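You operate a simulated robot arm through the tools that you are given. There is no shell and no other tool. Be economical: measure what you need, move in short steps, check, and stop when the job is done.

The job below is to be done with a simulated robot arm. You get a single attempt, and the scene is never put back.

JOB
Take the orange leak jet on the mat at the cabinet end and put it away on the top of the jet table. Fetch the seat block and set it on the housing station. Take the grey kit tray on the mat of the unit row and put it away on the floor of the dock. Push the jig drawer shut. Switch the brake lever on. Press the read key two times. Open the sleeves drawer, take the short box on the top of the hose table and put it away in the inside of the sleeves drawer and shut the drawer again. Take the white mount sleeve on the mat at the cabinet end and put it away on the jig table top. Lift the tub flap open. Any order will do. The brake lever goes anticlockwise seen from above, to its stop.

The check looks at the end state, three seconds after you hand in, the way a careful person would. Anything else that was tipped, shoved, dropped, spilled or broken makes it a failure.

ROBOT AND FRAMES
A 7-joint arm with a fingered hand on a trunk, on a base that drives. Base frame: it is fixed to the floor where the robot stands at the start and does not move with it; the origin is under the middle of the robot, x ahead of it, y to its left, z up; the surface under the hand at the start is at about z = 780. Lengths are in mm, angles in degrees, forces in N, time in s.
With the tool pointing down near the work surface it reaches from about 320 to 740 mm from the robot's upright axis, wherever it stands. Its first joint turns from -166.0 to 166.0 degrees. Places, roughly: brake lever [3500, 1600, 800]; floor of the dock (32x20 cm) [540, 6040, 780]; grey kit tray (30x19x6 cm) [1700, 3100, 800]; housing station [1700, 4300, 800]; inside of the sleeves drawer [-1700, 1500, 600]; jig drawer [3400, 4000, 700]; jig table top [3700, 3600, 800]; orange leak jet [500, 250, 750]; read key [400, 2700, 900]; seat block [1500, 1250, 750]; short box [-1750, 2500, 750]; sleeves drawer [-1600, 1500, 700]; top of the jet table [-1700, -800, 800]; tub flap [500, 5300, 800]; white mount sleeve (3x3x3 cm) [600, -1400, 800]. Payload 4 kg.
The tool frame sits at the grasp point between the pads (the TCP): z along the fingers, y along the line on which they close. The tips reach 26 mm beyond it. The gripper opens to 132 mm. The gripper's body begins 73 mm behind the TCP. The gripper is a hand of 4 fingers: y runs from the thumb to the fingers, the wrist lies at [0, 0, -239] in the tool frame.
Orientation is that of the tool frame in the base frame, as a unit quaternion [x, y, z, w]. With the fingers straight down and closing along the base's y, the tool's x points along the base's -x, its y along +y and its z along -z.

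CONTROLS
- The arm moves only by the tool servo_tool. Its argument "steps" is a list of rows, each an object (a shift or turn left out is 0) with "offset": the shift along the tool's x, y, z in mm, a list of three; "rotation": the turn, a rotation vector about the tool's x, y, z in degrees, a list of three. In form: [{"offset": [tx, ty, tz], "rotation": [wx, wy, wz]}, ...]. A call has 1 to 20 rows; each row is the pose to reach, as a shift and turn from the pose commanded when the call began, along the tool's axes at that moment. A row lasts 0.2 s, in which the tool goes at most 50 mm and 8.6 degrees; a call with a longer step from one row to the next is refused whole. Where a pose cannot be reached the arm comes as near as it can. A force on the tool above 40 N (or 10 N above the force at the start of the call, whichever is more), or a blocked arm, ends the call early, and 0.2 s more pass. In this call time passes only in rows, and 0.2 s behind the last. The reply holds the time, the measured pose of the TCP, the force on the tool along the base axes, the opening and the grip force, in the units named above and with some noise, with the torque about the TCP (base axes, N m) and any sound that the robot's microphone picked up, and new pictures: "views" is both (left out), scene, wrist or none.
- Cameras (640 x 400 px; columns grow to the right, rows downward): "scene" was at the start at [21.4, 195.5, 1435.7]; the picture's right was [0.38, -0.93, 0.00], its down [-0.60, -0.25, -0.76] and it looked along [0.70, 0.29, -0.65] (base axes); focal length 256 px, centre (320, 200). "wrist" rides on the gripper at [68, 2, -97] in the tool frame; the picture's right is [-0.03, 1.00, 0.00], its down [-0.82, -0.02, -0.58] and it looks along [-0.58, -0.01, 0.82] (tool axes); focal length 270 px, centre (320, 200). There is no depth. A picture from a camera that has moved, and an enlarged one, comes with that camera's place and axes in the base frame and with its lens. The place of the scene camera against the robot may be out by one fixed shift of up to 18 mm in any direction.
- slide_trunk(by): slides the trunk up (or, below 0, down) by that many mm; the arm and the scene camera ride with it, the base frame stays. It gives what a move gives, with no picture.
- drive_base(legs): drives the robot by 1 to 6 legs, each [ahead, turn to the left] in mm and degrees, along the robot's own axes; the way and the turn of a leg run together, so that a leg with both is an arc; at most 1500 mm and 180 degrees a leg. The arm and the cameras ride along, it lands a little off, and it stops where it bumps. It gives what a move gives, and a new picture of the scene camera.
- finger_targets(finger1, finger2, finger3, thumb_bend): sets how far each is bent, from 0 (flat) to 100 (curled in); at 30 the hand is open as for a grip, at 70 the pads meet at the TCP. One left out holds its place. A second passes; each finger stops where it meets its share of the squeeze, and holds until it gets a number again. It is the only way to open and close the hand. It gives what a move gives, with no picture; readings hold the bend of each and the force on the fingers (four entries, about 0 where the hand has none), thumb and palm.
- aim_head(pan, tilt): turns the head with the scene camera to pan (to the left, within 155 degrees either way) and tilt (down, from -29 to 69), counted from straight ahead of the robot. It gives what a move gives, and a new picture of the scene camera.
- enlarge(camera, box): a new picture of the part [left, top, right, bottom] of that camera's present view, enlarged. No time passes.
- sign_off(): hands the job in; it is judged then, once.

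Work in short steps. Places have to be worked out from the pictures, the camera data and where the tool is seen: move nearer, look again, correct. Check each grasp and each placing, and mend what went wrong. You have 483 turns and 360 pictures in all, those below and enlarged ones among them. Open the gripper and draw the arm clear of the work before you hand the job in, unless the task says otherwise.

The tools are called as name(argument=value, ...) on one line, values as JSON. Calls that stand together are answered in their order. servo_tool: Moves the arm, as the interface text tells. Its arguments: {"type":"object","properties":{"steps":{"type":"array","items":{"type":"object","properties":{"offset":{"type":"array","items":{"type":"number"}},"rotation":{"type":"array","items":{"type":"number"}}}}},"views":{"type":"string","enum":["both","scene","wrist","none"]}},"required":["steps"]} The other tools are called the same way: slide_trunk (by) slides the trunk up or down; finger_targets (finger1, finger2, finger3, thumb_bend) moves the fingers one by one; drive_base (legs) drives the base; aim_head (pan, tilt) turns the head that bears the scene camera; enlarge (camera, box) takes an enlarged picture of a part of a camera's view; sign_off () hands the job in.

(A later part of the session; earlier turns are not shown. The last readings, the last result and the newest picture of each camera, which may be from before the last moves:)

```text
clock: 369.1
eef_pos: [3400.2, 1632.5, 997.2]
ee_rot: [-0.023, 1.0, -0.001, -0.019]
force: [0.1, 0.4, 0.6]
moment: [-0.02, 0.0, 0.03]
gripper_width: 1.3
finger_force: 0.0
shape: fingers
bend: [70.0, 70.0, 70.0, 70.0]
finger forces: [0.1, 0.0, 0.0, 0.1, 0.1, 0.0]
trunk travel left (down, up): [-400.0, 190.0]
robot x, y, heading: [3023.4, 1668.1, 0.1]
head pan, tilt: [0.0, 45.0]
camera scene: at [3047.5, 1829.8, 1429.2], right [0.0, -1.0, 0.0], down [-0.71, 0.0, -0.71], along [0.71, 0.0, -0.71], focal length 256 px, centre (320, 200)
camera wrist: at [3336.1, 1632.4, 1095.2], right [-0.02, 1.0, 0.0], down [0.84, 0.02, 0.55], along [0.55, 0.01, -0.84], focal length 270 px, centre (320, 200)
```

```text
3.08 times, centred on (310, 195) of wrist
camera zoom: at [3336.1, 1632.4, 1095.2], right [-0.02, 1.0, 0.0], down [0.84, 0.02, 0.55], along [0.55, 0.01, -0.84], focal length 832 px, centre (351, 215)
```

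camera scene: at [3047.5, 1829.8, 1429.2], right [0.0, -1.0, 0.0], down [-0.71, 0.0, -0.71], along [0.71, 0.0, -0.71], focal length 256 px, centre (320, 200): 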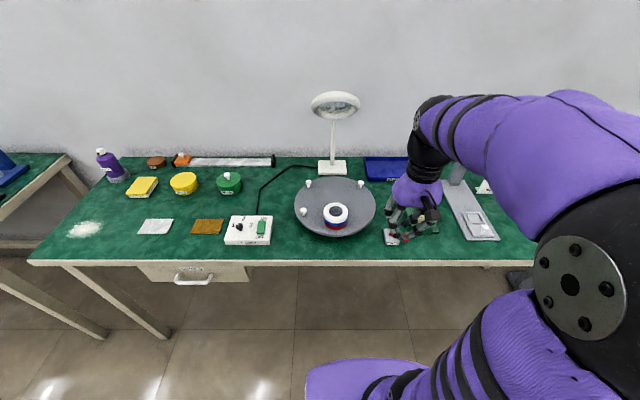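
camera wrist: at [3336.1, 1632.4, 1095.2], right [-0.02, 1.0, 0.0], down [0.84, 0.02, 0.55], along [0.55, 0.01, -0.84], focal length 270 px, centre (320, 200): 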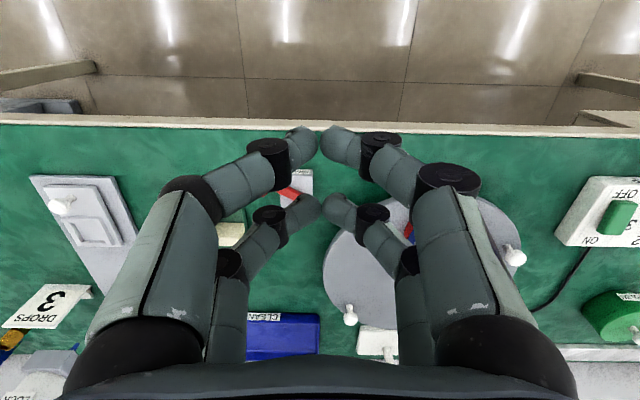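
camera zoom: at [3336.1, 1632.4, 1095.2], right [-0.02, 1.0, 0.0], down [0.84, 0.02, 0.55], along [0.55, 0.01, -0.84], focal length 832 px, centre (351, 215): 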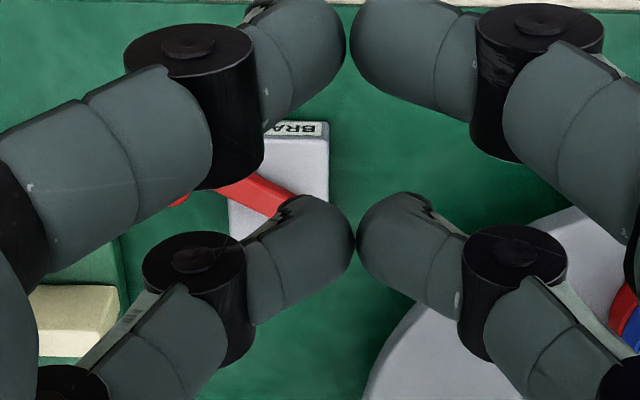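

The lever stands about 55–60° over and the block has not shifted. I push once more, squarely on the knob and a little higher, to confirm the stop.

servo_tool(steps=[{"offset": [-12, -5, 35]}, {"offset": [-24, -10, 75]}, {"offset": [-36, -20, 110]}, {"offset": [-42, -36, 128]}, {"offset": [-48, -44, 131]}], views="none")

enlarge(camera="wrist", box=[230, 130, 390, 260])

servo_tool(steps=[{"offset": [-6, -5, 0]}, {"offset": [-13, -10, 0]}, {"offset": [-19, -15, 0]}, {"offset": [-25, -20, 0]}], views="wrist")

```text
clock: 370.3
eef_pos: [3447.3, 1591.2, 862.2]
ee_rot: [-0.023, 1.0, -0.001, -0.019]
force: [0.5, 0.4, -0.4]
moment: [0.0, -0.03, -0.03]
gripper_width: 1.2
finger_force: 0.0
shape: fingers
bend: [70.0, 70.0, 70.0, 70.0]
finger forces: [0.0, 0.0, 0.0, 0.0, 0.0, 0.1]
trunk travel left (down, up): [-400.0, 190.0]
robot x, y, heading: [3026.3, 1663.7, -0.3]
head pan, tilt: [0.0, 45.0]
```

```text
3.08 times, centred on (310, 195) of wrist
camera zoom: at [3381.9, 1589.9, 961.0], right [-0.02, 1.0, 0.0], down [0.84, 0.02, 0.55], along [0.55, 0.01, -0.84], focal length 832 px, centre (351, 215)
```

zoom: 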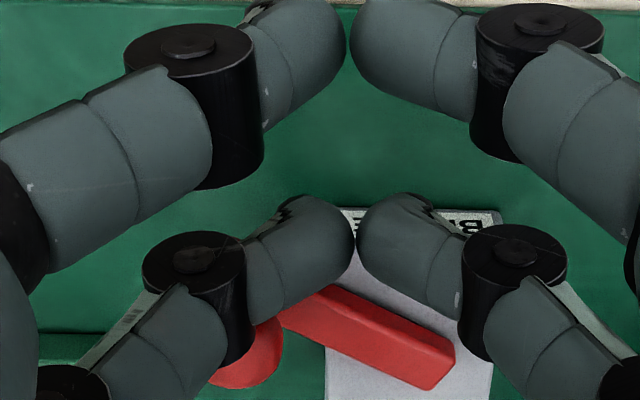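

```text
clock: 371.1
eef_pos: [3455.2, 1578.5, 860.0]
ee_rot: [-0.023, 0.999, 0.001, -0.032]
force: [-10.3, 3.7, 5.8]
moment: [-0.02, -0.01, 0.02]
gripper_width: 1.2
finger_force: 6.6
shape: fingers
bend: [70.0, 68.0, 72.0, 70.0]
finger forces: [0.1, 0.0, 14.5, 0.0, 0.0, 0.1]
trunk travel left (down, up): [-400.0, 190.0]
robot x, y, heading: [3020.9, 1665.8, -0.2]
head pan, tilt: [0.0, 45.0]
stopped in row 4: the force on the tool passed its limit at 44 N (the readings are from after the stop); the commanded pose is now the measured one
camera wrist: at [3393.7, 1577.0, 960.7], right [-0.02, 1.0, 0.0], down [0.85, 0.02, 0.53], along [0.53, 0.01, -0.85], focal length 270 px, centre (320, 200)
```

wrist: 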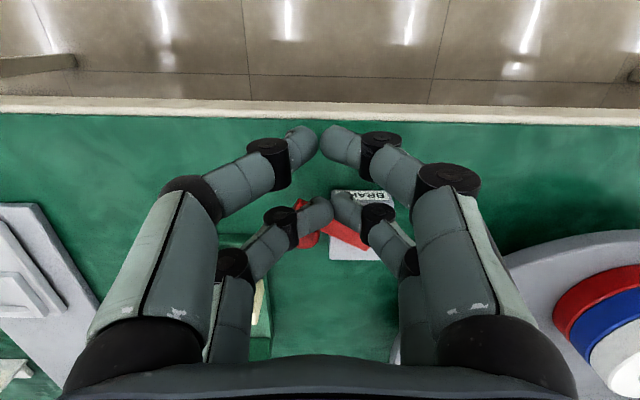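

It stops in the same place at 44 N, so the brake lever is at its stop. I retreat and turn to the bench for the seat block at (1500, 1250).

servo_tool(steps=[{"offset": [15, 8, -5]}, {"offset": [18, 10, -50]}, {"offset": [20, 10, -95]}, {"offset": [40, 10, -140]}, {"offset": [60, 10, -180]}], views="none")

drive_base(legs=[[-500, 0], [0, -90], [330, 0], [0, -90]])

aim_head(pan=0, tilt=30)

```text
clock: 372.3
eef_pos: [3409.2, 1584.7, 1044.1]
ee_rot: [-0.022, 0.999, 0.002, -0.029]
force: [-0.3, -0.6, 0.7]
moment: [-0.01, -0.01, -0.01]
gripper_width: 1.2
finger_force: 0.0
shape: fingers
bend: [70.0, 70.0, 70.0, 70.0]
finger forces: [0.0, 0.1, 0.1, 0.0, 0.0, 0.1]
trunk travel left (down, up): [-400.0, 190.0]
robot x, y, heading: [3023.8, 1666.3, -0.2]
head pan, tilt: [0.0, 45.0]
```

```text
clock: 385.5
eef_pos: [2134.4, 1415.8, 1044.2]
ee_rot: [0.999, 0.025, 0.029, 0.001]
force: [0.2, -0.6, 0.3]
moment: [-0.02, -0.02, -0.01]
gripper_width: 1.9
finger_force: 0.2
shape: fingers
bend: [70.0, 70.0, 70.0, 70.0]
finger forces: [0.0, 0.0, 0.0, 0.0, 0.1, 0.1]
trunk travel left (down, up): [-400.0, 190.0]
robot x, y, heading: [2520.8, 1335.4, -179.9]
head pan, tilt: [0.0, 45.0]
camera scene: at [2502.4, 1193.0, 1429.2], right [0.0, 1.0, 0.0], down [0.71, 0.0, -0.71], along [-0.71, 0.0, -0.71], focal length 256 px, centre (320, 200)
```

scene: 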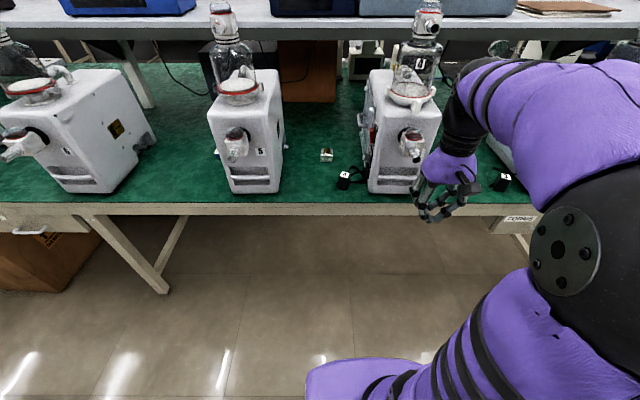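

```text
clock: 386.3
eef_pos: [2134.5, 1415.8, 1043.7]
ee_rot: [0.999, 0.024, 0.029, 0.001]
force: [0.1, 0.3, -0.2]
moment: [0.02, 0.0, 0.03]
gripper_width: 1.3
finger_force: 0.1
shape: fingers
bend: [70.0, 70.0, 70.0, 70.0]
finger forces: [0.0, 0.0, 0.1, 0.1, 0.0, 0.1]
trunk travel left (down, up): [-400.0, 190.0]
robot x, y, heading: [2521.9, 1335.1, -179.5]
head pan, tilt: [0.0, 30.0]
camera scene: at [2493.3, 1193.0, 1451.7], right [0.0, 1.0, 0.0], down [0.5, 0.0, -0.87], along [-0.87, 0.0, -0.5], focal length 256 px, centre (320, 200)
```

scene: 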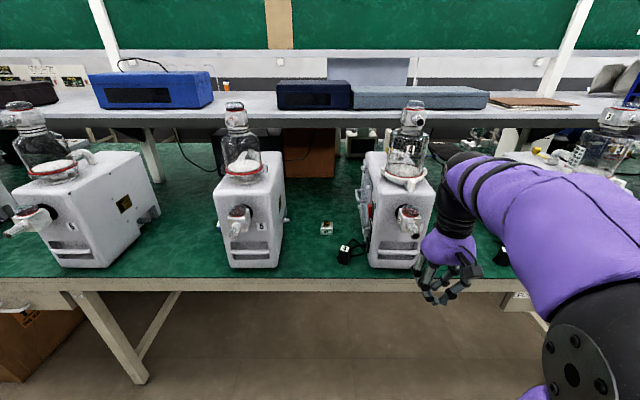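

enlarge(camera="scene", box=[280, 190, 380, 280])

aim_head(pan=-45, tilt=25)

```text
4.44 times, centred on (330, 235) of scene
camera zoom: at [2493.3, 1193.0, 1451.7], right [0.0, 1.0, 0.0], down [0.5, 0.0, -0.87], along [-0.87, 0.0, -0.5], focal length 1138 px, centre (276, 44)
```

zoom: 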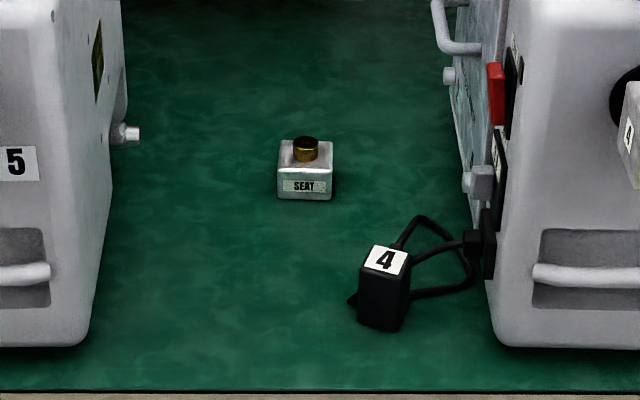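

```text
clock: 387.4
eef_pos: [2133.7, 1415.7, 1043.6]
ee_rot: [0.999, 0.024, 0.029, 0.001]
force: [-0.1, -0.2, -0.5]
moment: [0.02, -0.01, -0.04]
gripper_width: 1.3
finger_force: 0.0
shape: fingers
bend: [70.0, 70.0, 70.0, 70.0]
finger forces: [0.1, 0.1, 0.0, 0.0, 0.0, 0.0]
trunk travel left (down, up): [-400.0, 190.0]
robot x, y, heading: [2519.6, 1334.8, -179.6]
head pan, tilt: [-45.0, 25.0]
camera scene: at [2518.5, 1258.2, 1459.8], right [0.71, 0.71, 0.0], down [0.3, -0.3, -0.91], along [-0.64, 0.64, -0.42], focal length 256 px, centre (320, 200)
```

scene: 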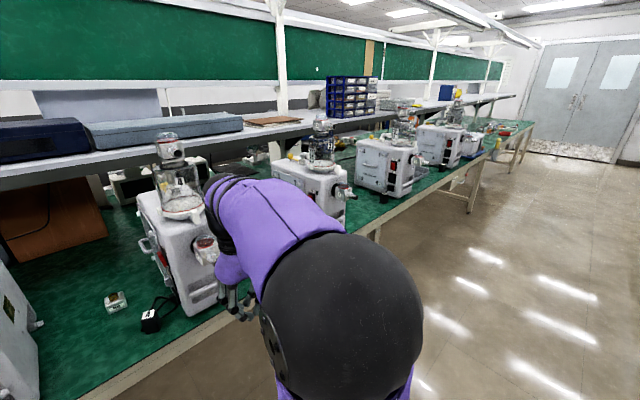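

The SEAT block lies between units 5 and 4, at about (1600, 1208). I line the base up squarely with the gap and approach.

drive_base(legs=[[0, 89.6], [125, 0], [0, -90], [150, 0]])

finger_targets(finger1=45, finger2=45, finger3=45, thumb_bend=45)

aim_head(pan=5, tilt=40)

```text
clock: 398.1
eef_pos: [1984.4, 1296.3, 1042.9]
ee_rot: [0.999, 0.019, 0.029, 0.001]
force: [-0.3, 0.8, 0.9]
moment: [0.01, -0.01, 0.0]
gripper_width: 1.1
finger_force: 0.1
shape: fingers
bend: [70.0, 70.0, 70.0, 70.0]
finger forces: [0.0, 0.1, 0.0, 0.0, 0.0, 0.0]
trunk travel left (down, up): [-400.0, 190.0]
robot x, y, heading: [2367.7, 1213.1, 179.2]
head pan, tilt: [-45.0, 25.0]
camera scene: at [2366.1, 1134.6, 1459.8], right [0.71, 0.7, 0.0], down [0.3, -0.3, -0.91], along [-0.64, 0.65, -0.42], focal length 256 px, centre (320, 200)
```

scene: 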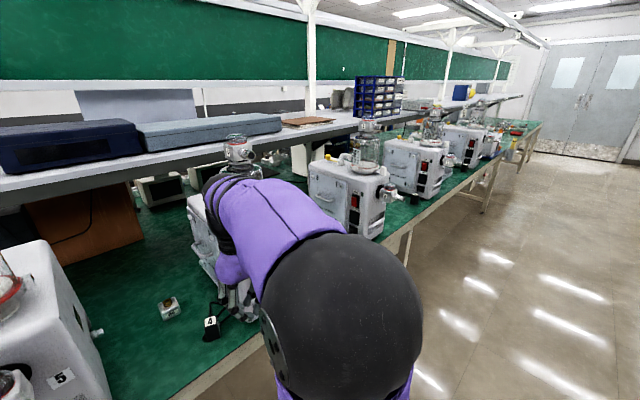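

```text
clock: 399.1
eef_pos: [1982.9, 1295.8, 1043.5]
ee_rot: [0.999, 0.019, 0.029, 0.001]
force: [-0.4, 0.3, 0.7]
moment: [-0.03, -0.02, 0.01]
gripper_width: 82.3
finger_force: 0.0
shape: fingers
bend: [45.0, 45.0, 45.0, 45.0]
finger forces: [0.0, 0.1, 0.1, 0.1, 0.0, 0.0]
trunk travel left (down, up): [-400.0, 190.0]
robot x, y, heading: [2372.6, 1213.9, 179.5]
head pan, tilt: [-45.0, 25.0]
```

```text
clock: 400.3
eef_pos: [1984.2, 1295.6, 1042.7]
ee_rot: [0.999, 0.019, 0.029, 0.001]
force: [-0.3, -0.1, 0.2]
moment: [0.01, -0.01, 0.01]
gripper_width: 82.1
finger_force: 0.1
shape: fingers
bend: [45.0, 45.0, 45.0, 45.0]
finger forces: [0.1, 0.0, 0.0, 0.0, 0.1, 0.0]
trunk travel left (down, up): [-400.0, 190.0]
robot x, y, heading: [2372.0, 1205.9, 179.4]
head pan, tilt: [5.0, 40.0]
camera scene: at [2346.2, 1062.2, 1436.5], right [-0.08, 1.0, 0.0], down [0.64, 0.05, -0.77], along [-0.76, -0.06, -0.64], focal length 256 px, centre (320, 200)
```

scene: 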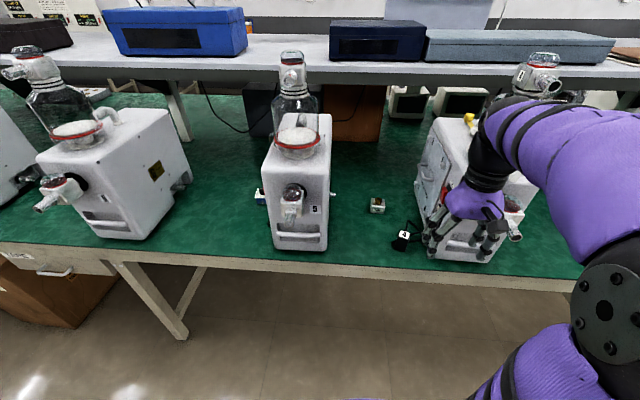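

I move the hand into line with the gap (y ≈ 1208), take out the tilt, and drive nearer.

servo_tool(steps=[{"offset": [0, 44, -10], "rotation": [0, -1.6, 0]}, {"offset": [0, 88, -20], "rotation": [0, -3.3, 0]}], views="none")

drive_base(legs=[[115, 0]])

servo_tool(steps=[{"offset": [-45, 0, 0]}, {"offset": [-90, 0, 0]}, {"offset": [-135, 0, 0]}], views="both")

```text
clock: 400.9
eef_pos: [1985.5, 1207.1, 1063.7]
ee_rot: [1.0, 0.019, 0.001, 0.002]
force: [-0.7, 0.1, -0.2]
moment: [-0.01, 0.02, -0.01]
gripper_width: 82.4
finger_force: 0.1
shape: fingers
bend: [45.0, 45.0, 45.0, 45.0]
finger forces: [0.1, 0.1, 0.1, 0.0, 0.0, 0.1]
trunk travel left (down, up): [-400.0, 190.0]
robot x, y, heading: [2370.4, 1211.3, 179.8]
head pan, tilt: [5.0, 40.0]
```

```text
clock: 402.1
eef_pos: [1868.5, 1209.0, 1063.8]
ee_rot: [1.0, 0.019, 0.001, 0.002]
force: [0.9, -1.4, 0.1]
moment: [0.03, -0.01, 0.01]
gripper_width: 82.3
finger_force: 0.1
shape: fingers
bend: [45.0, 45.0, 45.0, 45.0]
finger forces: [0.0, 0.1, 0.0, 0.0, 0.1, 0.1]
trunk travel left (down, up): [-400.0, 190.0]
robot x, y, heading: [2252.4, 1215.1, 179.5]
head pan, tilt: [5.0, 40.0]
camera scene: at [2229.1, 1063.1, 1436.4], right [-0.08, 1.0, 0.0], down [0.64, 0.05, -0.77], along [-0.76, -0.06, -0.64], focal length 256 px, centre (320, 200)
```

scene: 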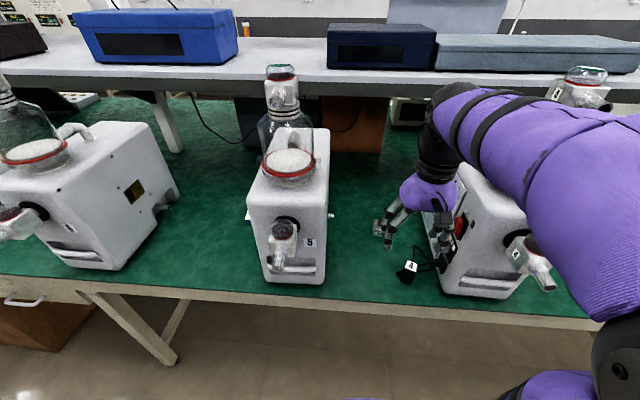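

```text
clock: 402.9
eef_pos: [1733.8, 1202.9, 1062.6]
ee_rot: [1.0, 0.019, 0.001, 0.001]
force: [-0.6, 0.7, -0.8]
moment: [0.02, 0.0, 0.01]
gripper_width: 82.5
finger_force: 0.0
shape: fingers
bend: [45.0, 45.0, 45.0, 45.0]
finger forces: [0.0, 0.0, 0.0, 0.0, 0.0, 0.1]
trunk travel left (down, up): [-400.0, 190.0]
robot x, y, heading: [2255.5, 1210.5, 179.6]
head pan, tilt: [5.0, 40.0]
camera scene: at [2229.1, 1063.1, 1436.4], right [-0.08, 1.0, 0.0], down [0.64, 0.05, -0.77], along [-0.76, -0.06, -0.64], focal length 256 px, centre (320, 200)
camera wrist: at [1802.8, 1204.9, 1159.2], right [0.01, -1.0, 0.0], down [-0.82, -0.01, 0.58], along [-0.58, -0.01, -0.82], focal length 270 px, centre (320, 200)
```

scene: 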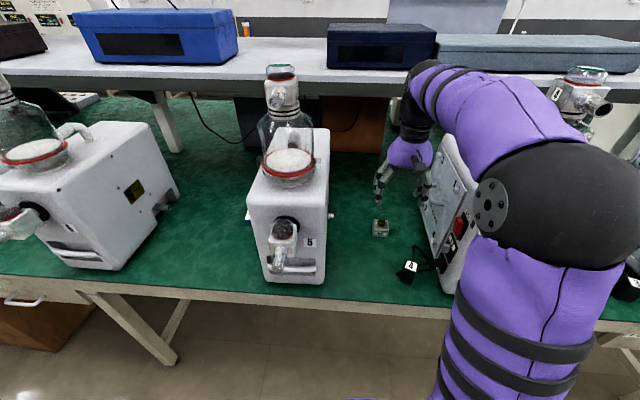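
wrist: 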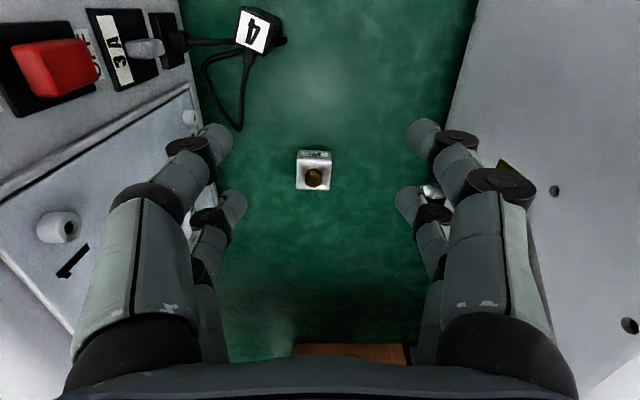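

The SEAT block's centre is at (1610, 1210), with both sides clear. I go above it and part way down.

servo_tool(steps=[{"offset": [-42, -4, 0]}, {"offset": [-84, -8, 0]}, {"offset": [-123, -12, 0]}, {"offset": [-123, -12, 45]}, {"offset": [-123, -12, 90]}, {"offset": [-123, -12, 135]}], views="both")

```text
clock: 404.3
eef_pos: [1608.5, 1210.8, 927.5]
ee_rot: [1.0, 0.019, 0.0, 0.002]
force: [0.4, 0.2, 0.4]
moment: [-0.01, 0.03, 0.01]
gripper_width: 82.6
finger_force: 0.0
shape: fingers
bend: [45.0, 45.0, 45.0, 45.0]
finger forces: [0.0, 0.0, 0.0, 0.0, 0.1, 0.0]
trunk travel left (down, up): [-400.0, 190.0]
robot x, y, heading: [2254.5, 1212.8, 179.4]
head pan, tilt: [5.0, 40.0]
camera scene: at [2229.0, 1063.0, 1436.4], right [-0.08, 1.0, 0.0], down [0.64, 0.05, -0.77], along [-0.76, -0.06, -0.64], focal length 256 px, centre (320, 200)
camera wrist: at [1677.7, 1212.0, 1023.7], right [0.01, -1.0, 0.0], down [-0.82, -0.01, 0.58], along [-0.58, -0.01, -0.82], focal length 270 px, centre (320, 200)
```

scene: 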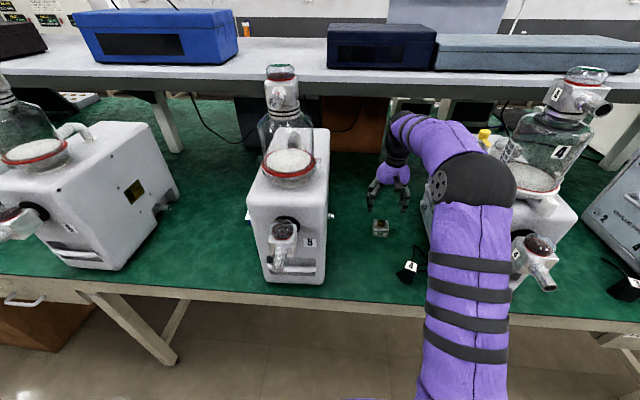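
wrist: 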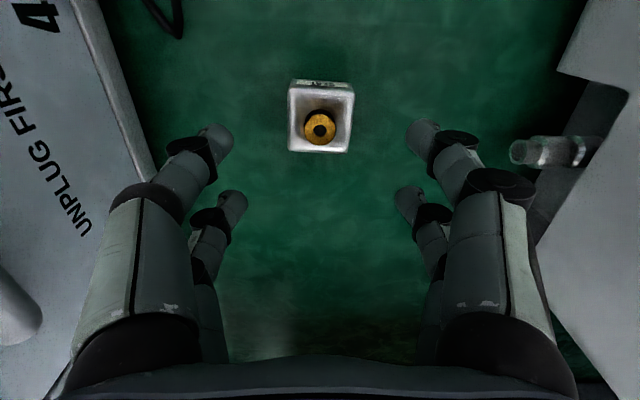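

Well centred. I lower to z = 815 and grip.

servo_tool(steps=[{"offset": [0, 0, 40]}, {"offset": [0, 0, 80]}, {"offset": [0, 0, 105]}, {"offset": [0, 0, 112]}], views="none")

finger_targets(finger1=70, finger2=70, finger3=70, thumb_bend=70)

servo_tool(steps=[{"offset": [0, 0, -20]}, {"offset": [0, 0, -60]}, {"offset": [0, 0, -105]}, {"offset": [0, 0, -150]}, {"offset": [0, 0, -195]}, {"offset": [0, 0, -240]}, {"offset": [0, 0, -270]}], views="both")

```text
clock: 405.3
eef_pos: [1610.2, 1210.4, 816.9]
ee_rot: [1.0, 0.02, 0.001, 0.002]
force: [-0.4, 0.7, -0.1]
moment: [0.01, 0.02, 0.02]
gripper_width: 82.7
finger_force: 0.1
shape: fingers
bend: [45.0, 45.0, 45.0, 45.0]
finger forces: [0.0, 0.0, 0.1, 0.0, 0.0, 0.1]
trunk travel left (down, up): [-400.0, 190.0]
robot x, y, heading: [2254.6, 1213.6, 179.5]
head pan, tilt: [5.0, 40.0]
```

```text
clock: 406.3
eef_pos: [1609.3, 1210.5, 816.5]
ee_rot: [1.0, 0.019, 0.001, 0.001]
force: [-0.3, 1.6, 0.4]
moment: [-0.02, 0.02, -0.06]
gripper_width: 40.1
finger_force: 17.9
shape: fingers
bend: [56.0, 54.0, 57.0, 64.0]
finger forces: [8.7, 9.5, 6.7, 0.1, 11.4, 0.1]
trunk travel left (down, up): [-400.0, 190.0]
robot x, y, heading: [2254.8, 1210.7, 179.4]
head pan, tilt: [5.0, 40.0]
```

```text
clock: 407.9
eef_pos: [1610.1, 1208.9, 1088.7]
ee_rot: [1.0, 0.02, 0.002, 0.001]
force: [0.7, 0.2, -2.8]
moment: [0.01, 0.01, 0.01]
gripper_width: 39.9
finger_force: 18.4
shape: fingers
bend: [55.0, 54.0, 57.0, 64.0]
finger forces: [8.9, 9.8, 6.4, 0.0, 11.1, 0.0]
trunk travel left (down, up): [-400.0, 190.0]
robot x, y, heading: [2252.9, 1214.1, 179.6]
head pan, tilt: [5.0, 40.0]
camera scene: at [2228.6, 1063.0, 1436.4], right [-0.08, 1.0, 0.0], down [0.64, 0.05, -0.77], along [-0.76, -0.06, -0.64], focal length 256 px, centre (320, 200)
camera wrist: at [1678.8, 1211.2, 1183.6], right [0.01, -1.0, 0.0], down [-0.82, -0.01, 0.58], along [-0.58, -0.01, -0.82], focal length 270 px, centre (320, 200)
```

scene: 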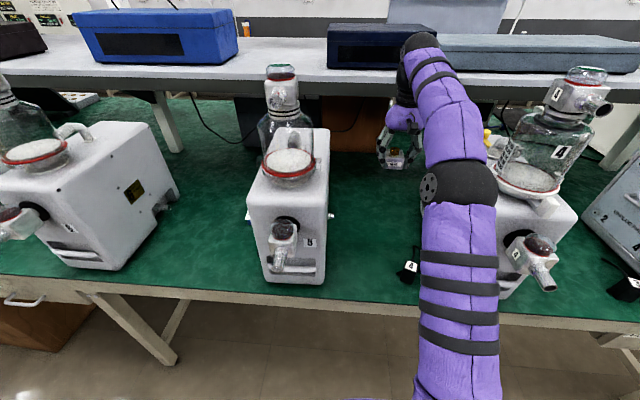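
wrist: 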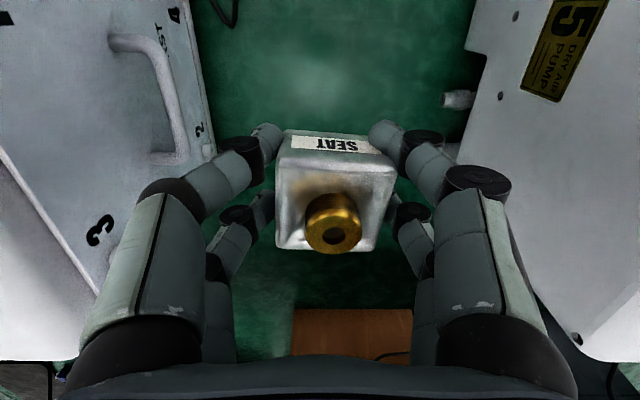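

The seat block is held. I back straight out of the gap, then fold the arm a little and drive to the housing station at (1700, 4300).

drive_base(legs=[[-330, 0]])

servo_tool(steps=[{"offset": [45, 0, 0]}, {"offset": [90, 0, 0]}, {"offset": [135, 0, 0]}, {"offset": [180, 0, 0]}, {"offset": [225, 0, 0]}], views="none")

drive_base(legs=[[0, -90], [1500, 0], [1450, 0], [0, 90]])

aim_head(pan=0, tilt=30)

```text
clock: 410.1
eef_pos: [1945.2, 1206.7, 1087.1]
ee_rot: [1.0, 0.019, 0.002, 0.002]
force: [0.2, 1.0, -3.4]
moment: [0.04, -0.02, 0.02]
gripper_width: 39.7
finger_force: 18.4
shape: fingers
bend: [55.0, 54.0, 57.0, 64.0]
finger forces: [9.0, 9.8, 6.5, 0.1, 11.1, 0.0]
trunk travel left (down, up): [-400.0, 190.0]
robot x, y, heading: [2590.2, 1212.1, 179.6]
head pan, tilt: [5.0, 40.0]
camera scene: at [2563.9, 1060.4, 1436.4], right [-0.08, 1.0, 0.0], down [0.64, 0.05, -0.77], along [-0.76, -0.06, -0.64], focal length 256 px, centre (320, 200)
```

scene: 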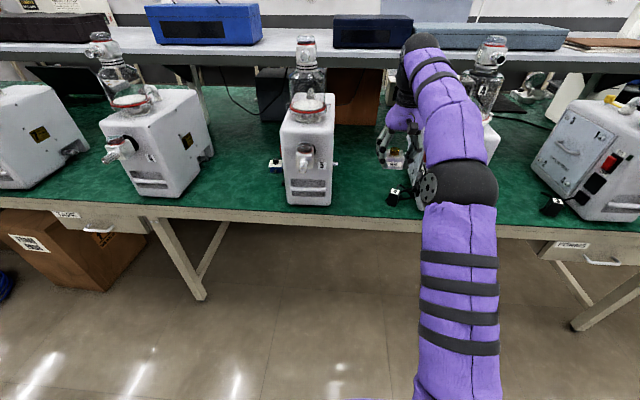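

```text
clock: 411.3
eef_pos: [2171.1, 1216.0, 1086.4]
ee_rot: [1.0, 0.018, 0.001, 0.002]
force: [-0.4, 0.4, -3.9]
moment: [0.02, -0.06, -0.01]
gripper_width: 39.7
finger_force: 17.7
shape: fingers
bend: [55.0, 53.0, 57.0, 64.0]
finger forces: [9.0, 9.8, 6.3, 0.1, 11.2, 0.0]
trunk travel left (down, up): [-400.0, 190.0]
robot x, y, heading: [2587.2, 1213.3, 179.7]
head pan, tilt: [5.0, 40.0]
```

```text
clock: 434.0
eef_pos: [2145.8, 4154.1, 1087.4]
ee_rot: [0.999, 0.033, 0.0, 0.002]
force: [-0.5, 0.4, -4.2]
moment: [0.04, -0.04, 0.0]
gripper_width: 32.9
finger_force: 16.7
shape: fingers
bend: [59.0, 53.0, 57.0, 65.0]
finger forces: [7.5, 11.1, 5.8, 0.0, 9.5, 0.0]
trunk travel left (down, up): [-400.0, 190.0]
robot x, y, heading: [2564.0, 4159.3, -178.6]
head pan, tilt: [5.0, 40.0]
camera scene: at [2545.1, 4009.4, 1436.4], right [-0.11, 0.99, 0.0], down [0.64, 0.07, -0.77], along [-0.76, -0.08, -0.64], focal length 256 px, centre (320, 200)
```

scene: 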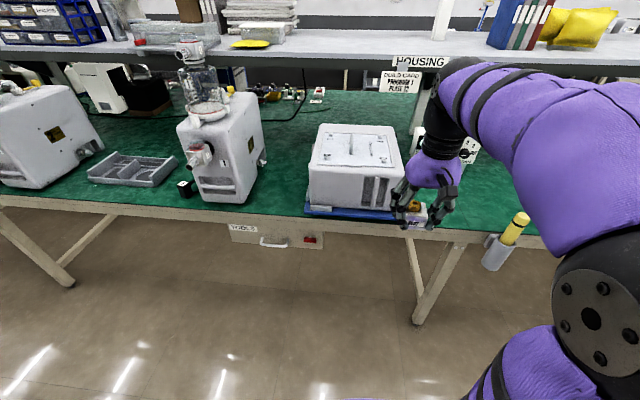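

```text
clock: 434.7
eef_pos: [2146.8, 4155.0, 1088.5]
ee_rot: [0.999, 0.034, 0.001, 0.001]
force: [-0.8, -0.3, -2.4]
moment: [0.02, -0.03, 0.01]
gripper_width: 33.1
finger_force: 17.3
shape: fingers
bend: [59.0, 53.0, 57.0, 65.0]
finger forces: [7.5, 11.2, 5.9, 0.0, 9.5, 0.1]
trunk travel left (down, up): [-400.0, 190.0]
robot x, y, heading: [2565.5, 4156.1, -179.0]
head pan, tilt: [0.0, 30.0]
camera scene: at [2539.2, 4016.7, 1451.7], right [-0.02, 1.0, 0.0], down [0.5, 0.01, -0.87], along [-0.87, -0.02, -0.5], focal length 256 px, centre (320, 200)
```

scene: 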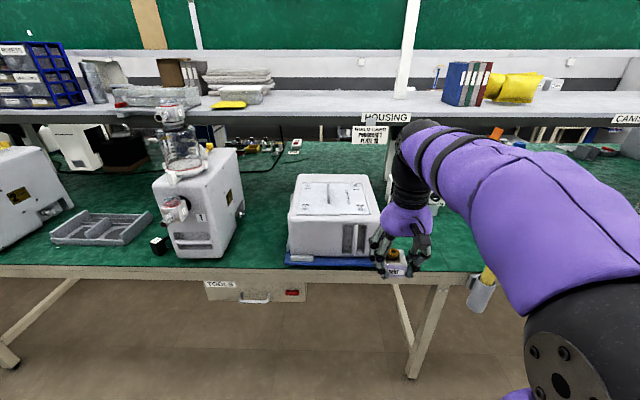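

enlarge(camera="wrist", box=[0, 0, 640, 400])

enlarge(camera="scene", box=[270, 100, 450, 290])

```text
1.00 times, centred on (320, 200) of wrist (not enlarged: the box is as wide or as high as the picture)
camera zoom: at [2214.9, 4157.9, 1183.5], right [0.04, -1.0, 0.0], down [-0.82, -0.03, 0.58], along [-0.58, -0.03, -0.82], focal length 270 px, centre (320, 200)
```

zoom: 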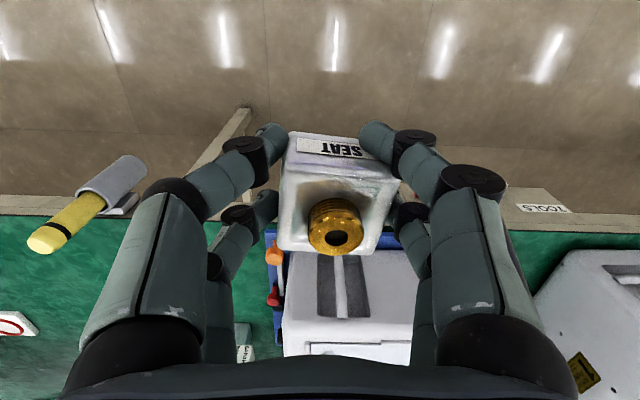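

```text
2.11 times, centred on (360, 195) of scene
camera zoom: at [2539.2, 4016.7, 1451.7], right [-0.02, 1.0, 0.0], down [0.5, 0.01, -0.87], along [-0.87, -0.02, -0.5], focal length 539 px, centre (236, 210)
```

zoom: 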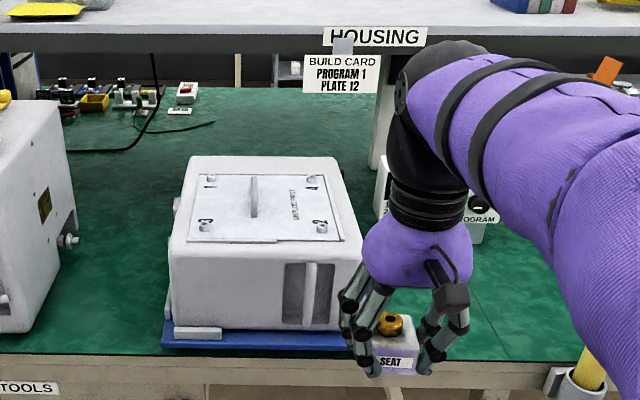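

The HOUSING sign hangs at y ≈ 4300, matching the given place. I swing the hand aside to see that stretch of the bench.

servo_tool(steps=[{"offset": [0, 45, 0]}, {"offset": [0, 90, 0]}, {"offset": [0, 135, 0]}, {"offset": [0, 180, 0]}, {"offset": [0, 225, 0]}], views="none")

aim_head(pan=-20, tilt=35)

```text
clock: 435.9
eef_pos: [2160.7, 3931.2, 1087.2]
ee_rot: [0.999, 0.032, 0.001, 0.002]
force: [0.0, 0.0, -3.1]
moment: [-0.01, -0.04, -0.03]
gripper_width: 32.5
finger_force: 16.4
shape: fingers
bend: [59.0, 53.0, 58.0, 65.0]
finger forces: [6.4, 11.0, 5.9, 0.0, 9.3, 0.0]
trunk travel left (down, up): [-400.0, 190.0]
robot x, y, heading: [2562.5, 4160.1, -179.0]
head pan, tilt: [0.0, 30.0]
```

```text
clock: 436.7
eef_pos: [2160.9, 3931.0, 1087.0]
ee_rot: [0.999, 0.033, 0.001, 0.002]
force: [-0.4, -0.3, -2.8]
moment: [0.02, -0.05, -0.01]
gripper_width: 32.5
finger_force: 16.5
shape: fingers
bend: [59.0, 53.0, 58.0, 65.0]
finger forces: [6.5, 10.9, 5.9, 0.0, 9.4, 0.0]
trunk travel left (down, up): [-400.0, 190.0]
robot x, y, heading: [2563.9, 4160.9, -178.9]
head pan, tilt: [-20.0, 35.0]
camera scene: at [2546.2, 4046.8, 1444.0], right [0.32, 0.95, 0.0], down [0.54, -0.18, -0.82], along [-0.78, 0.26, -0.57], focal length 256 px, centre (320, 200)
```

scene: 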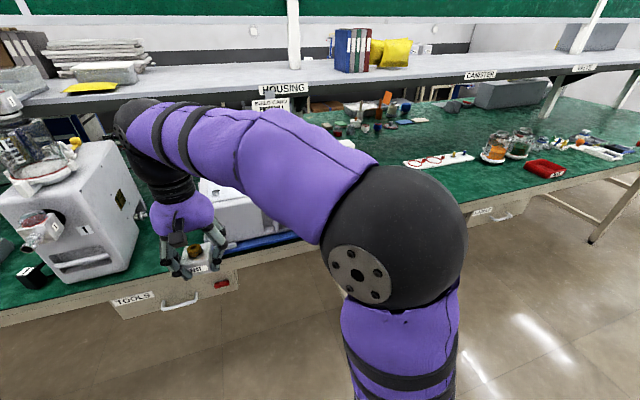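

The arm blocks the view; I shift the base 200 mm north and look from there.

drive_base(legs=[[0, -91], [330, 0], [0, 90]])

aim_head(pan=0, tilt=35)

```text
clock: 447.4
eef_pos: [2153.5, 4278.9, 1088.2]
ee_rot: [1.0, 0.008, 0.001, 0.002]
force: [-0.5, -0.3, -3.0]
moment: [0.05, -0.05, -0.03]
gripper_width: 29.6
finger_force: 15.5
shape: fingers
bend: [60.0, 53.0, 58.0, 65.0]
finger forces: [5.0, 11.1, 5.6, 0.0, 8.9, 0.0]
trunk travel left (down, up): [-400.0, 190.0]
robot x, y, heading: [2565.7, 4485.9, 178.3]
head pan, tilt: [-20.0, 35.0]
camera scene: at [2543.7, 4375.1, 1444.0], right [0.37, 0.93, 0.0], down [0.53, -0.21, -0.82], along [-0.76, 0.3, -0.57], focal length 256 px, centre (320, 200)
```

scene: 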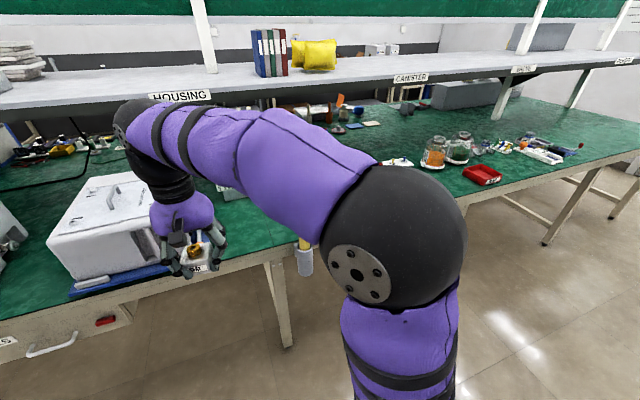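

```text
clock: 448.2
eef_pos: [2152.4, 4278.4, 1087.2]
ee_rot: [1.0, 0.008, 0.001, 0.002]
force: [0.6, -0.3, -3.7]
moment: [0.03, -0.05, 0.0]
gripper_width: 29.6
finger_force: 14.7
shape: fingers
bend: [60.0, 53.0, 58.0, 65.0]
finger forces: [5.0, 11.2, 5.7, 0.0, 8.9, 0.0]
trunk travel left (down, up): [-400.0, 190.0]
robot x, y, heading: [2565.3, 4484.8, 178.8]
head pan, tilt: [0.0, 35.0]
camera scene: at [2537.6, 4345.2, 1444.0], right [0.03, 1.0, 0.0], down [0.57, -0.02, -0.82], along [-0.82, 0.02, -0.57], focal length 256 px, centre (320, 200)
```

scene: 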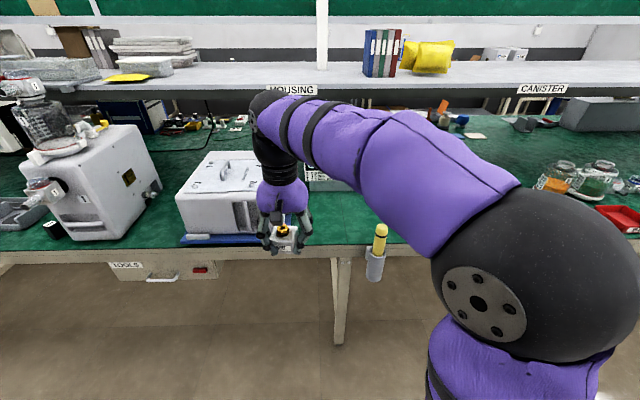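

enlarge(camera="wrist", box=[0, 0, 640, 400])

enlarge(camera="scene", box=[160, 80, 420, 280])

```text
1.00 times, centred on (320, 200) of wrist (not enlarged: the box is as wide or as high as the picture)
camera zoom: at [2222.5, 4278.5, 1183.9], right [-0.01, -1.0, 0.0], down [-0.82, 0.01, 0.58], along [-0.58, 0.0, -0.82], focal length 270 px, centre (320, 200)
```

zoom: 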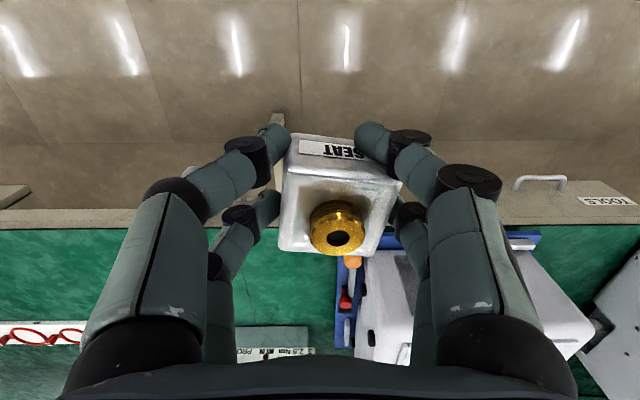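

```text
2.00 times, centred on (290, 180) of scene
camera zoom: at [2537.6, 4345.2, 1444.0], right [0.03, 1.0, 0.0], down [0.57, -0.02, -0.82], along [-0.82, 0.02, -0.57], focal length 512 px, centre (380, 240)
```

zoom: 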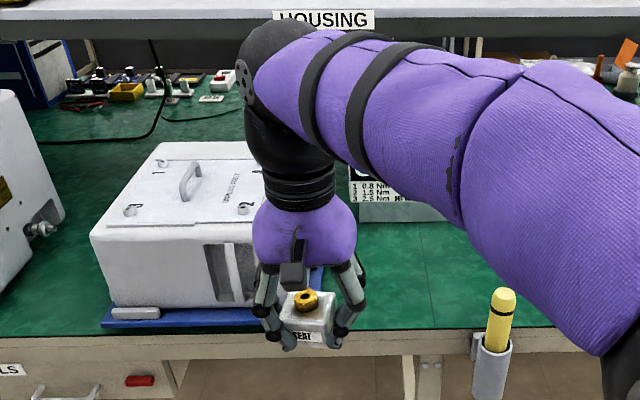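

The green mat at about (1715, 4305), beside the blue housing board and right under the HOUSING sign, is free. I tighten the grip a little, drive up, and set the block down there.

drive_base(legs=[[250, 0]])

servo_tool(steps=[{"offset": [-45, -5, 10]}, {"offset": [-90, -10, 30]}, {"offset": [-135, -15, 50]}, {"offset": [-175, -18, 70]}], views="both")

```text
clock: 450.1
eef_pos: [1903.2, 4283.9, 1087.5]
ee_rot: [1.0, 0.011, 0.001, 0.002]
force: [0.1, -0.2, -2.9]
moment: [0.03, -0.06, -0.02]
gripper_width: 29.3
finger_force: 15.0
shape: fingers
bend: [60.0, 53.0, 58.0, 65.0]
finger forces: [5.2, 11.2, 5.6, 0.1, 8.8, 0.0]
trunk travel left (down, up): [-400.0, 190.0]
robot x, y, heading: [2319.2, 4493.0, 178.6]
head pan, tilt: [0.0, 35.0]
camera scene: at [2287.0, 4351.8, 1443.9], right [0.03, 1.0, 0.0], down [0.57, -0.01, -0.82], along [-0.82, 0.02, -0.57], focal length 256 px, centre (320, 200)
```

scene: 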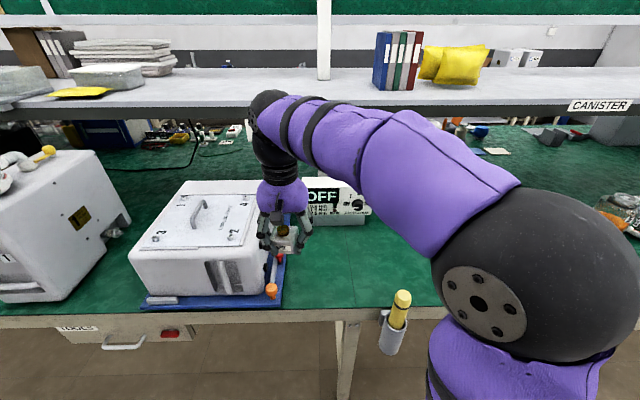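

```text
clock: 451.1
eef_pos: [1727.2, 4300.5, 1017.0]
ee_rot: [1.0, 0.01, 0.001, 0.002]
force: [0.6, 0.2, -3.4]
moment: [-0.02, -0.03, 0.04]
gripper_width: 28.9
finger_force: 15.0
shape: fingers
bend: [60.0, 53.0, 58.0, 65.0]
finger forces: [5.0, 11.2, 5.6, 0.0, 8.7, 0.1]
trunk travel left (down, up): [-400.0, 190.0]
robot x, y, heading: [2313.4, 4491.0, 178.5]
head pan, tilt: [0.0, 35.0]
camera scene: at [2286.8, 4351.8, 1443.9], right [0.03, 1.0, 0.0], down [0.57, -0.01, -0.82], along [-0.82, 0.02, -0.57], focal length 256 px, centre (320, 200)
camera wrist: at [1796.3, 4299.8, 1113.1], right [-0.01, -1.0, 0.0], down [-0.82, 0.01, 0.58], along [-0.58, 0.0, -0.82], focal length 270 px, centre (320, 200)
```

scene: 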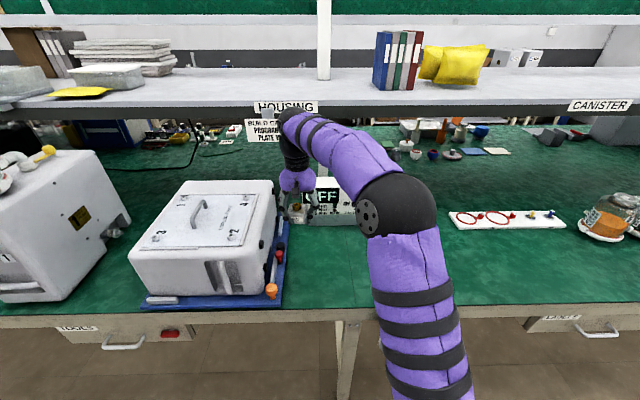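
wrist: 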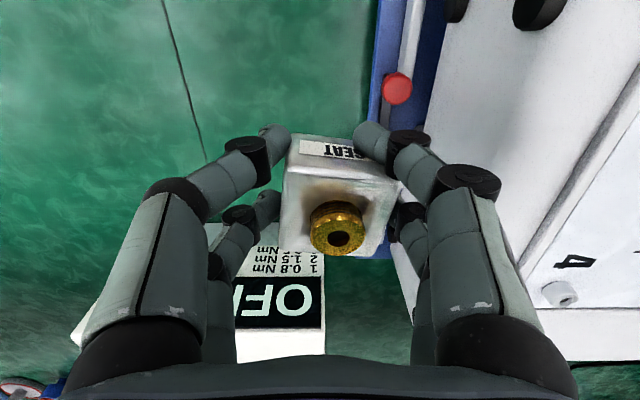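

The hand is a bit close to the blue board's tools. I shift 50 mm further along and lower.

servo_tool(steps=[{"offset": [0, -25, 20]}, {"offset": [0, -50, 60]}, {"offset": [0, -50, 105]}, {"offset": [0, -50, 150]}, {"offset": [0, -50, 185]}], views="both")

```text
clock: 452.3
eef_pos: [1727.7, 4348.5, 833.6]
ee_rot: [1.0, 0.01, 0.001, 0.001]
force: [0.1, -0.2, -3.1]
moment: [0.02, -0.01, 0.01]
gripper_width: 28.4
finger_force: 14.9
shape: fingers
bend: [60.0, 53.0, 58.0, 65.0]
finger forces: [4.7, 11.1, 5.6, 0.0, 8.6, 0.0]
trunk travel left (down, up): [-400.0, 190.0]
robot x, y, heading: [2316.1, 4495.4, 178.2]
head pan, tilt: [0.0, 35.0]
camera scene: at [2286.9, 4351.9, 1444.0], right [0.03, 1.0, 0.0], down [0.57, -0.01, -0.82], along [-0.82, 0.02, -0.57], focal length 256 px, centre (320, 200)
camera wrist: at [1796.5, 4348.7, 928.3], right [-0.01, -1.0, 0.0], down [-0.82, 0.01, 0.58], along [-0.58, 0.0, -0.82], focal length 270 px, centre (320, 200)
```

scene: 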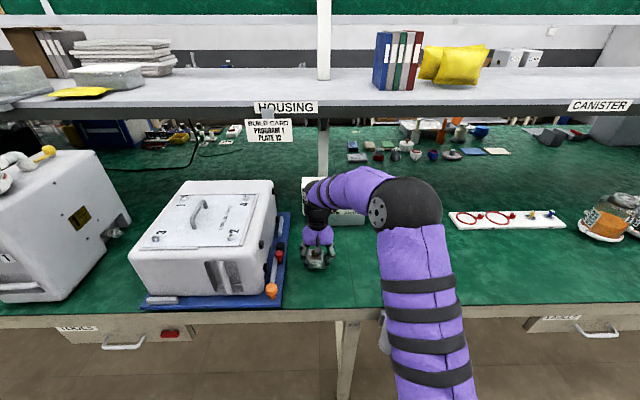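
wrist: 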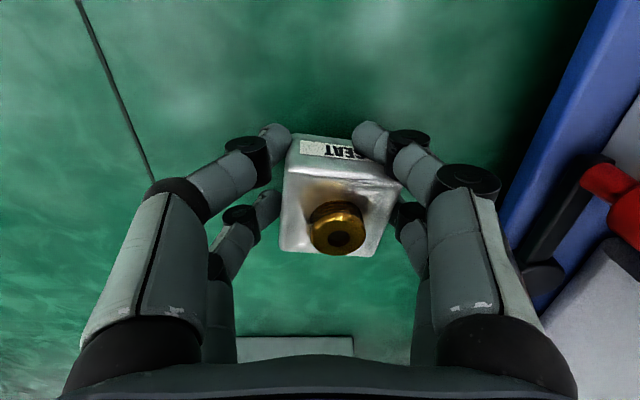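

servo_tool(steps=[{"offset": [0, 0, 8]}, {"offset": [0, 0, 12]}], views="none")

servo_tool(steps=[{"offset": [0, 0, 2]}, {"offset": [0, 0, 4]}], views="none")

servo_tool(steps=[{"offset": [0, 0, 1]}, {"offset": [0, 0, 2]}], views="none")

```text
clock: 452.9
eef_pos: [1725.8, 4348.7, 820.7]
ee_rot: [1.0, 0.01, 0.001, 0.002]
force: [-0.6, -0.4, -2.6]
moment: [0.01, -0.06, 0.03]
gripper_width: 28.5
finger_force: 15.5
shape: fingers
bend: [60.0, 53.0, 58.0, 65.0]
finger forces: [4.7, 11.1, 5.6, 0.0, 8.6, 0.0]
trunk travel left (down, up): [-400.0, 190.0]
robot x, y, heading: [2318.4, 4493.1, 178.6]
head pan, tilt: [0.0, 35.0]
```

```text
clock: 453.5
eef_pos: [1728.2, 4347.8, 816.1]
ee_rot: [1.0, 0.009, 0.0, 0.001]
force: [0.3, -1.1, 1.0]
moment: [-0.08, 0.09, 0.0]
gripper_width: 28.5
finger_force: 15.4
shape: fingers
bend: [60.0, 53.0, 58.0, 65.0]
finger forces: [5.2, 11.0, 6.2, 0.1, 8.2, 0.1]
trunk travel left (down, up): [-400.0, 190.0]
robot x, y, heading: [2316.4, 4491.1, 178.5]
head pan, tilt: [0.0, 35.0]
```

```text
clock: 454.1
eef_pos: [1726.8, 4348.1, 814.9]
ee_rot: [1.0, 0.01, 0.0, 0.002]
force: [1.2, 1.6, 6.3]
moment: [-0.21, 0.18, 0.0]
gripper_width: 28.2
finger_force: 16.6
shape: fingers
bend: [60.0, 53.0, 59.0, 65.0]
finger forces: [6.0, 11.2, 7.1, 0.0, 8.4, 0.0]
trunk travel left (down, up): [-400.0, 190.0]
robot x, y, heading: [2317.0, 4489.3, 178.7]
head pan, tilt: [0.0, 35.0]
```

The block is down. I open the hand, rise and check.

finger_targets(finger1=45, finger2=45, finger3=45, thumb_bend=48)

servo_tool(steps=[{"offset": [0, 0, -20]}, {"offset": [0, 0, -65]}, {"offset": [0, 0, -110]}, {"offset": [0, 0, -155]}, {"offset": [0, 0, -200]}], views="both")

```text
clock: 455.1
eef_pos: [1727.9, 4346.9, 814.2]
ee_rot: [1.0, 0.009, 0.0, 0.002]
force: [-0.1, -0.6, -0.4]
moment: [0.06, 0.02, -0.01]
gripper_width: 77.3
finger_force: 0.1
shape: fingers
bend: [45.0, 45.0, 45.0, 48.0]
finger forces: [0.1, 0.1, 0.0, 0.1, 0.0, 0.1]
trunk travel left (down, up): [-400.0, 190.0]
robot x, y, heading: [2315.4, 4490.7, 178.4]
head pan, tilt: [0.0, 35.0]
```

```text
clock: 456.3
eef_pos: [1726.7, 4348.0, 1014.9]
ee_rot: [1.0, 0.01, 0.001, 0.001]
force: [0.6, 0.6, -0.3]
moment: [0.01, -0.02, 0.0]
gripper_width: 77.5
finger_force: 0.0
shape: fingers
bend: [45.0, 45.0, 45.0, 48.0]
finger forces: [0.1, 0.0, 0.0, 0.0, 0.1, 0.0]
trunk travel left (down, up): [-400.0, 190.0]
robot x, y, heading: [2314.9, 4493.5, 178.4]
head pan, tilt: [0.0, 35.0]
camera scene: at [2287.1, 4351.9, 1444.0], right [0.03, 1.0, 0.0], down [0.57, -0.01, -0.82], along [-0.82, 0.02, -0.57], focal length 256 px, centre (320, 200)
camera wrist: at [1795.6, 4348.8, 1111.4], right [-0.01, -1.0, 0.0], down [-0.82, 0.01, 0.58], along [-0.58, 0.0, -0.82], focal length 270 px, centre (320, 200)
```

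scene: 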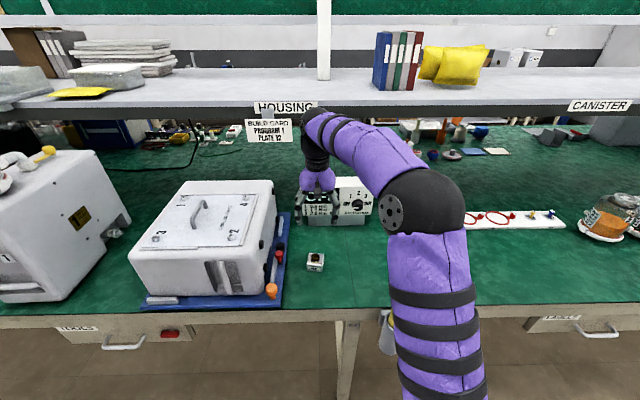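
wrist: 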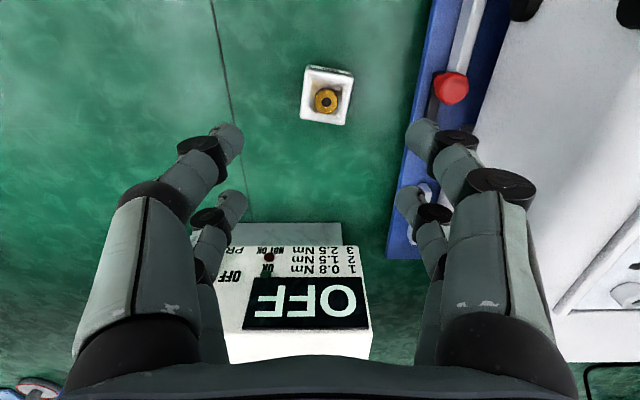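

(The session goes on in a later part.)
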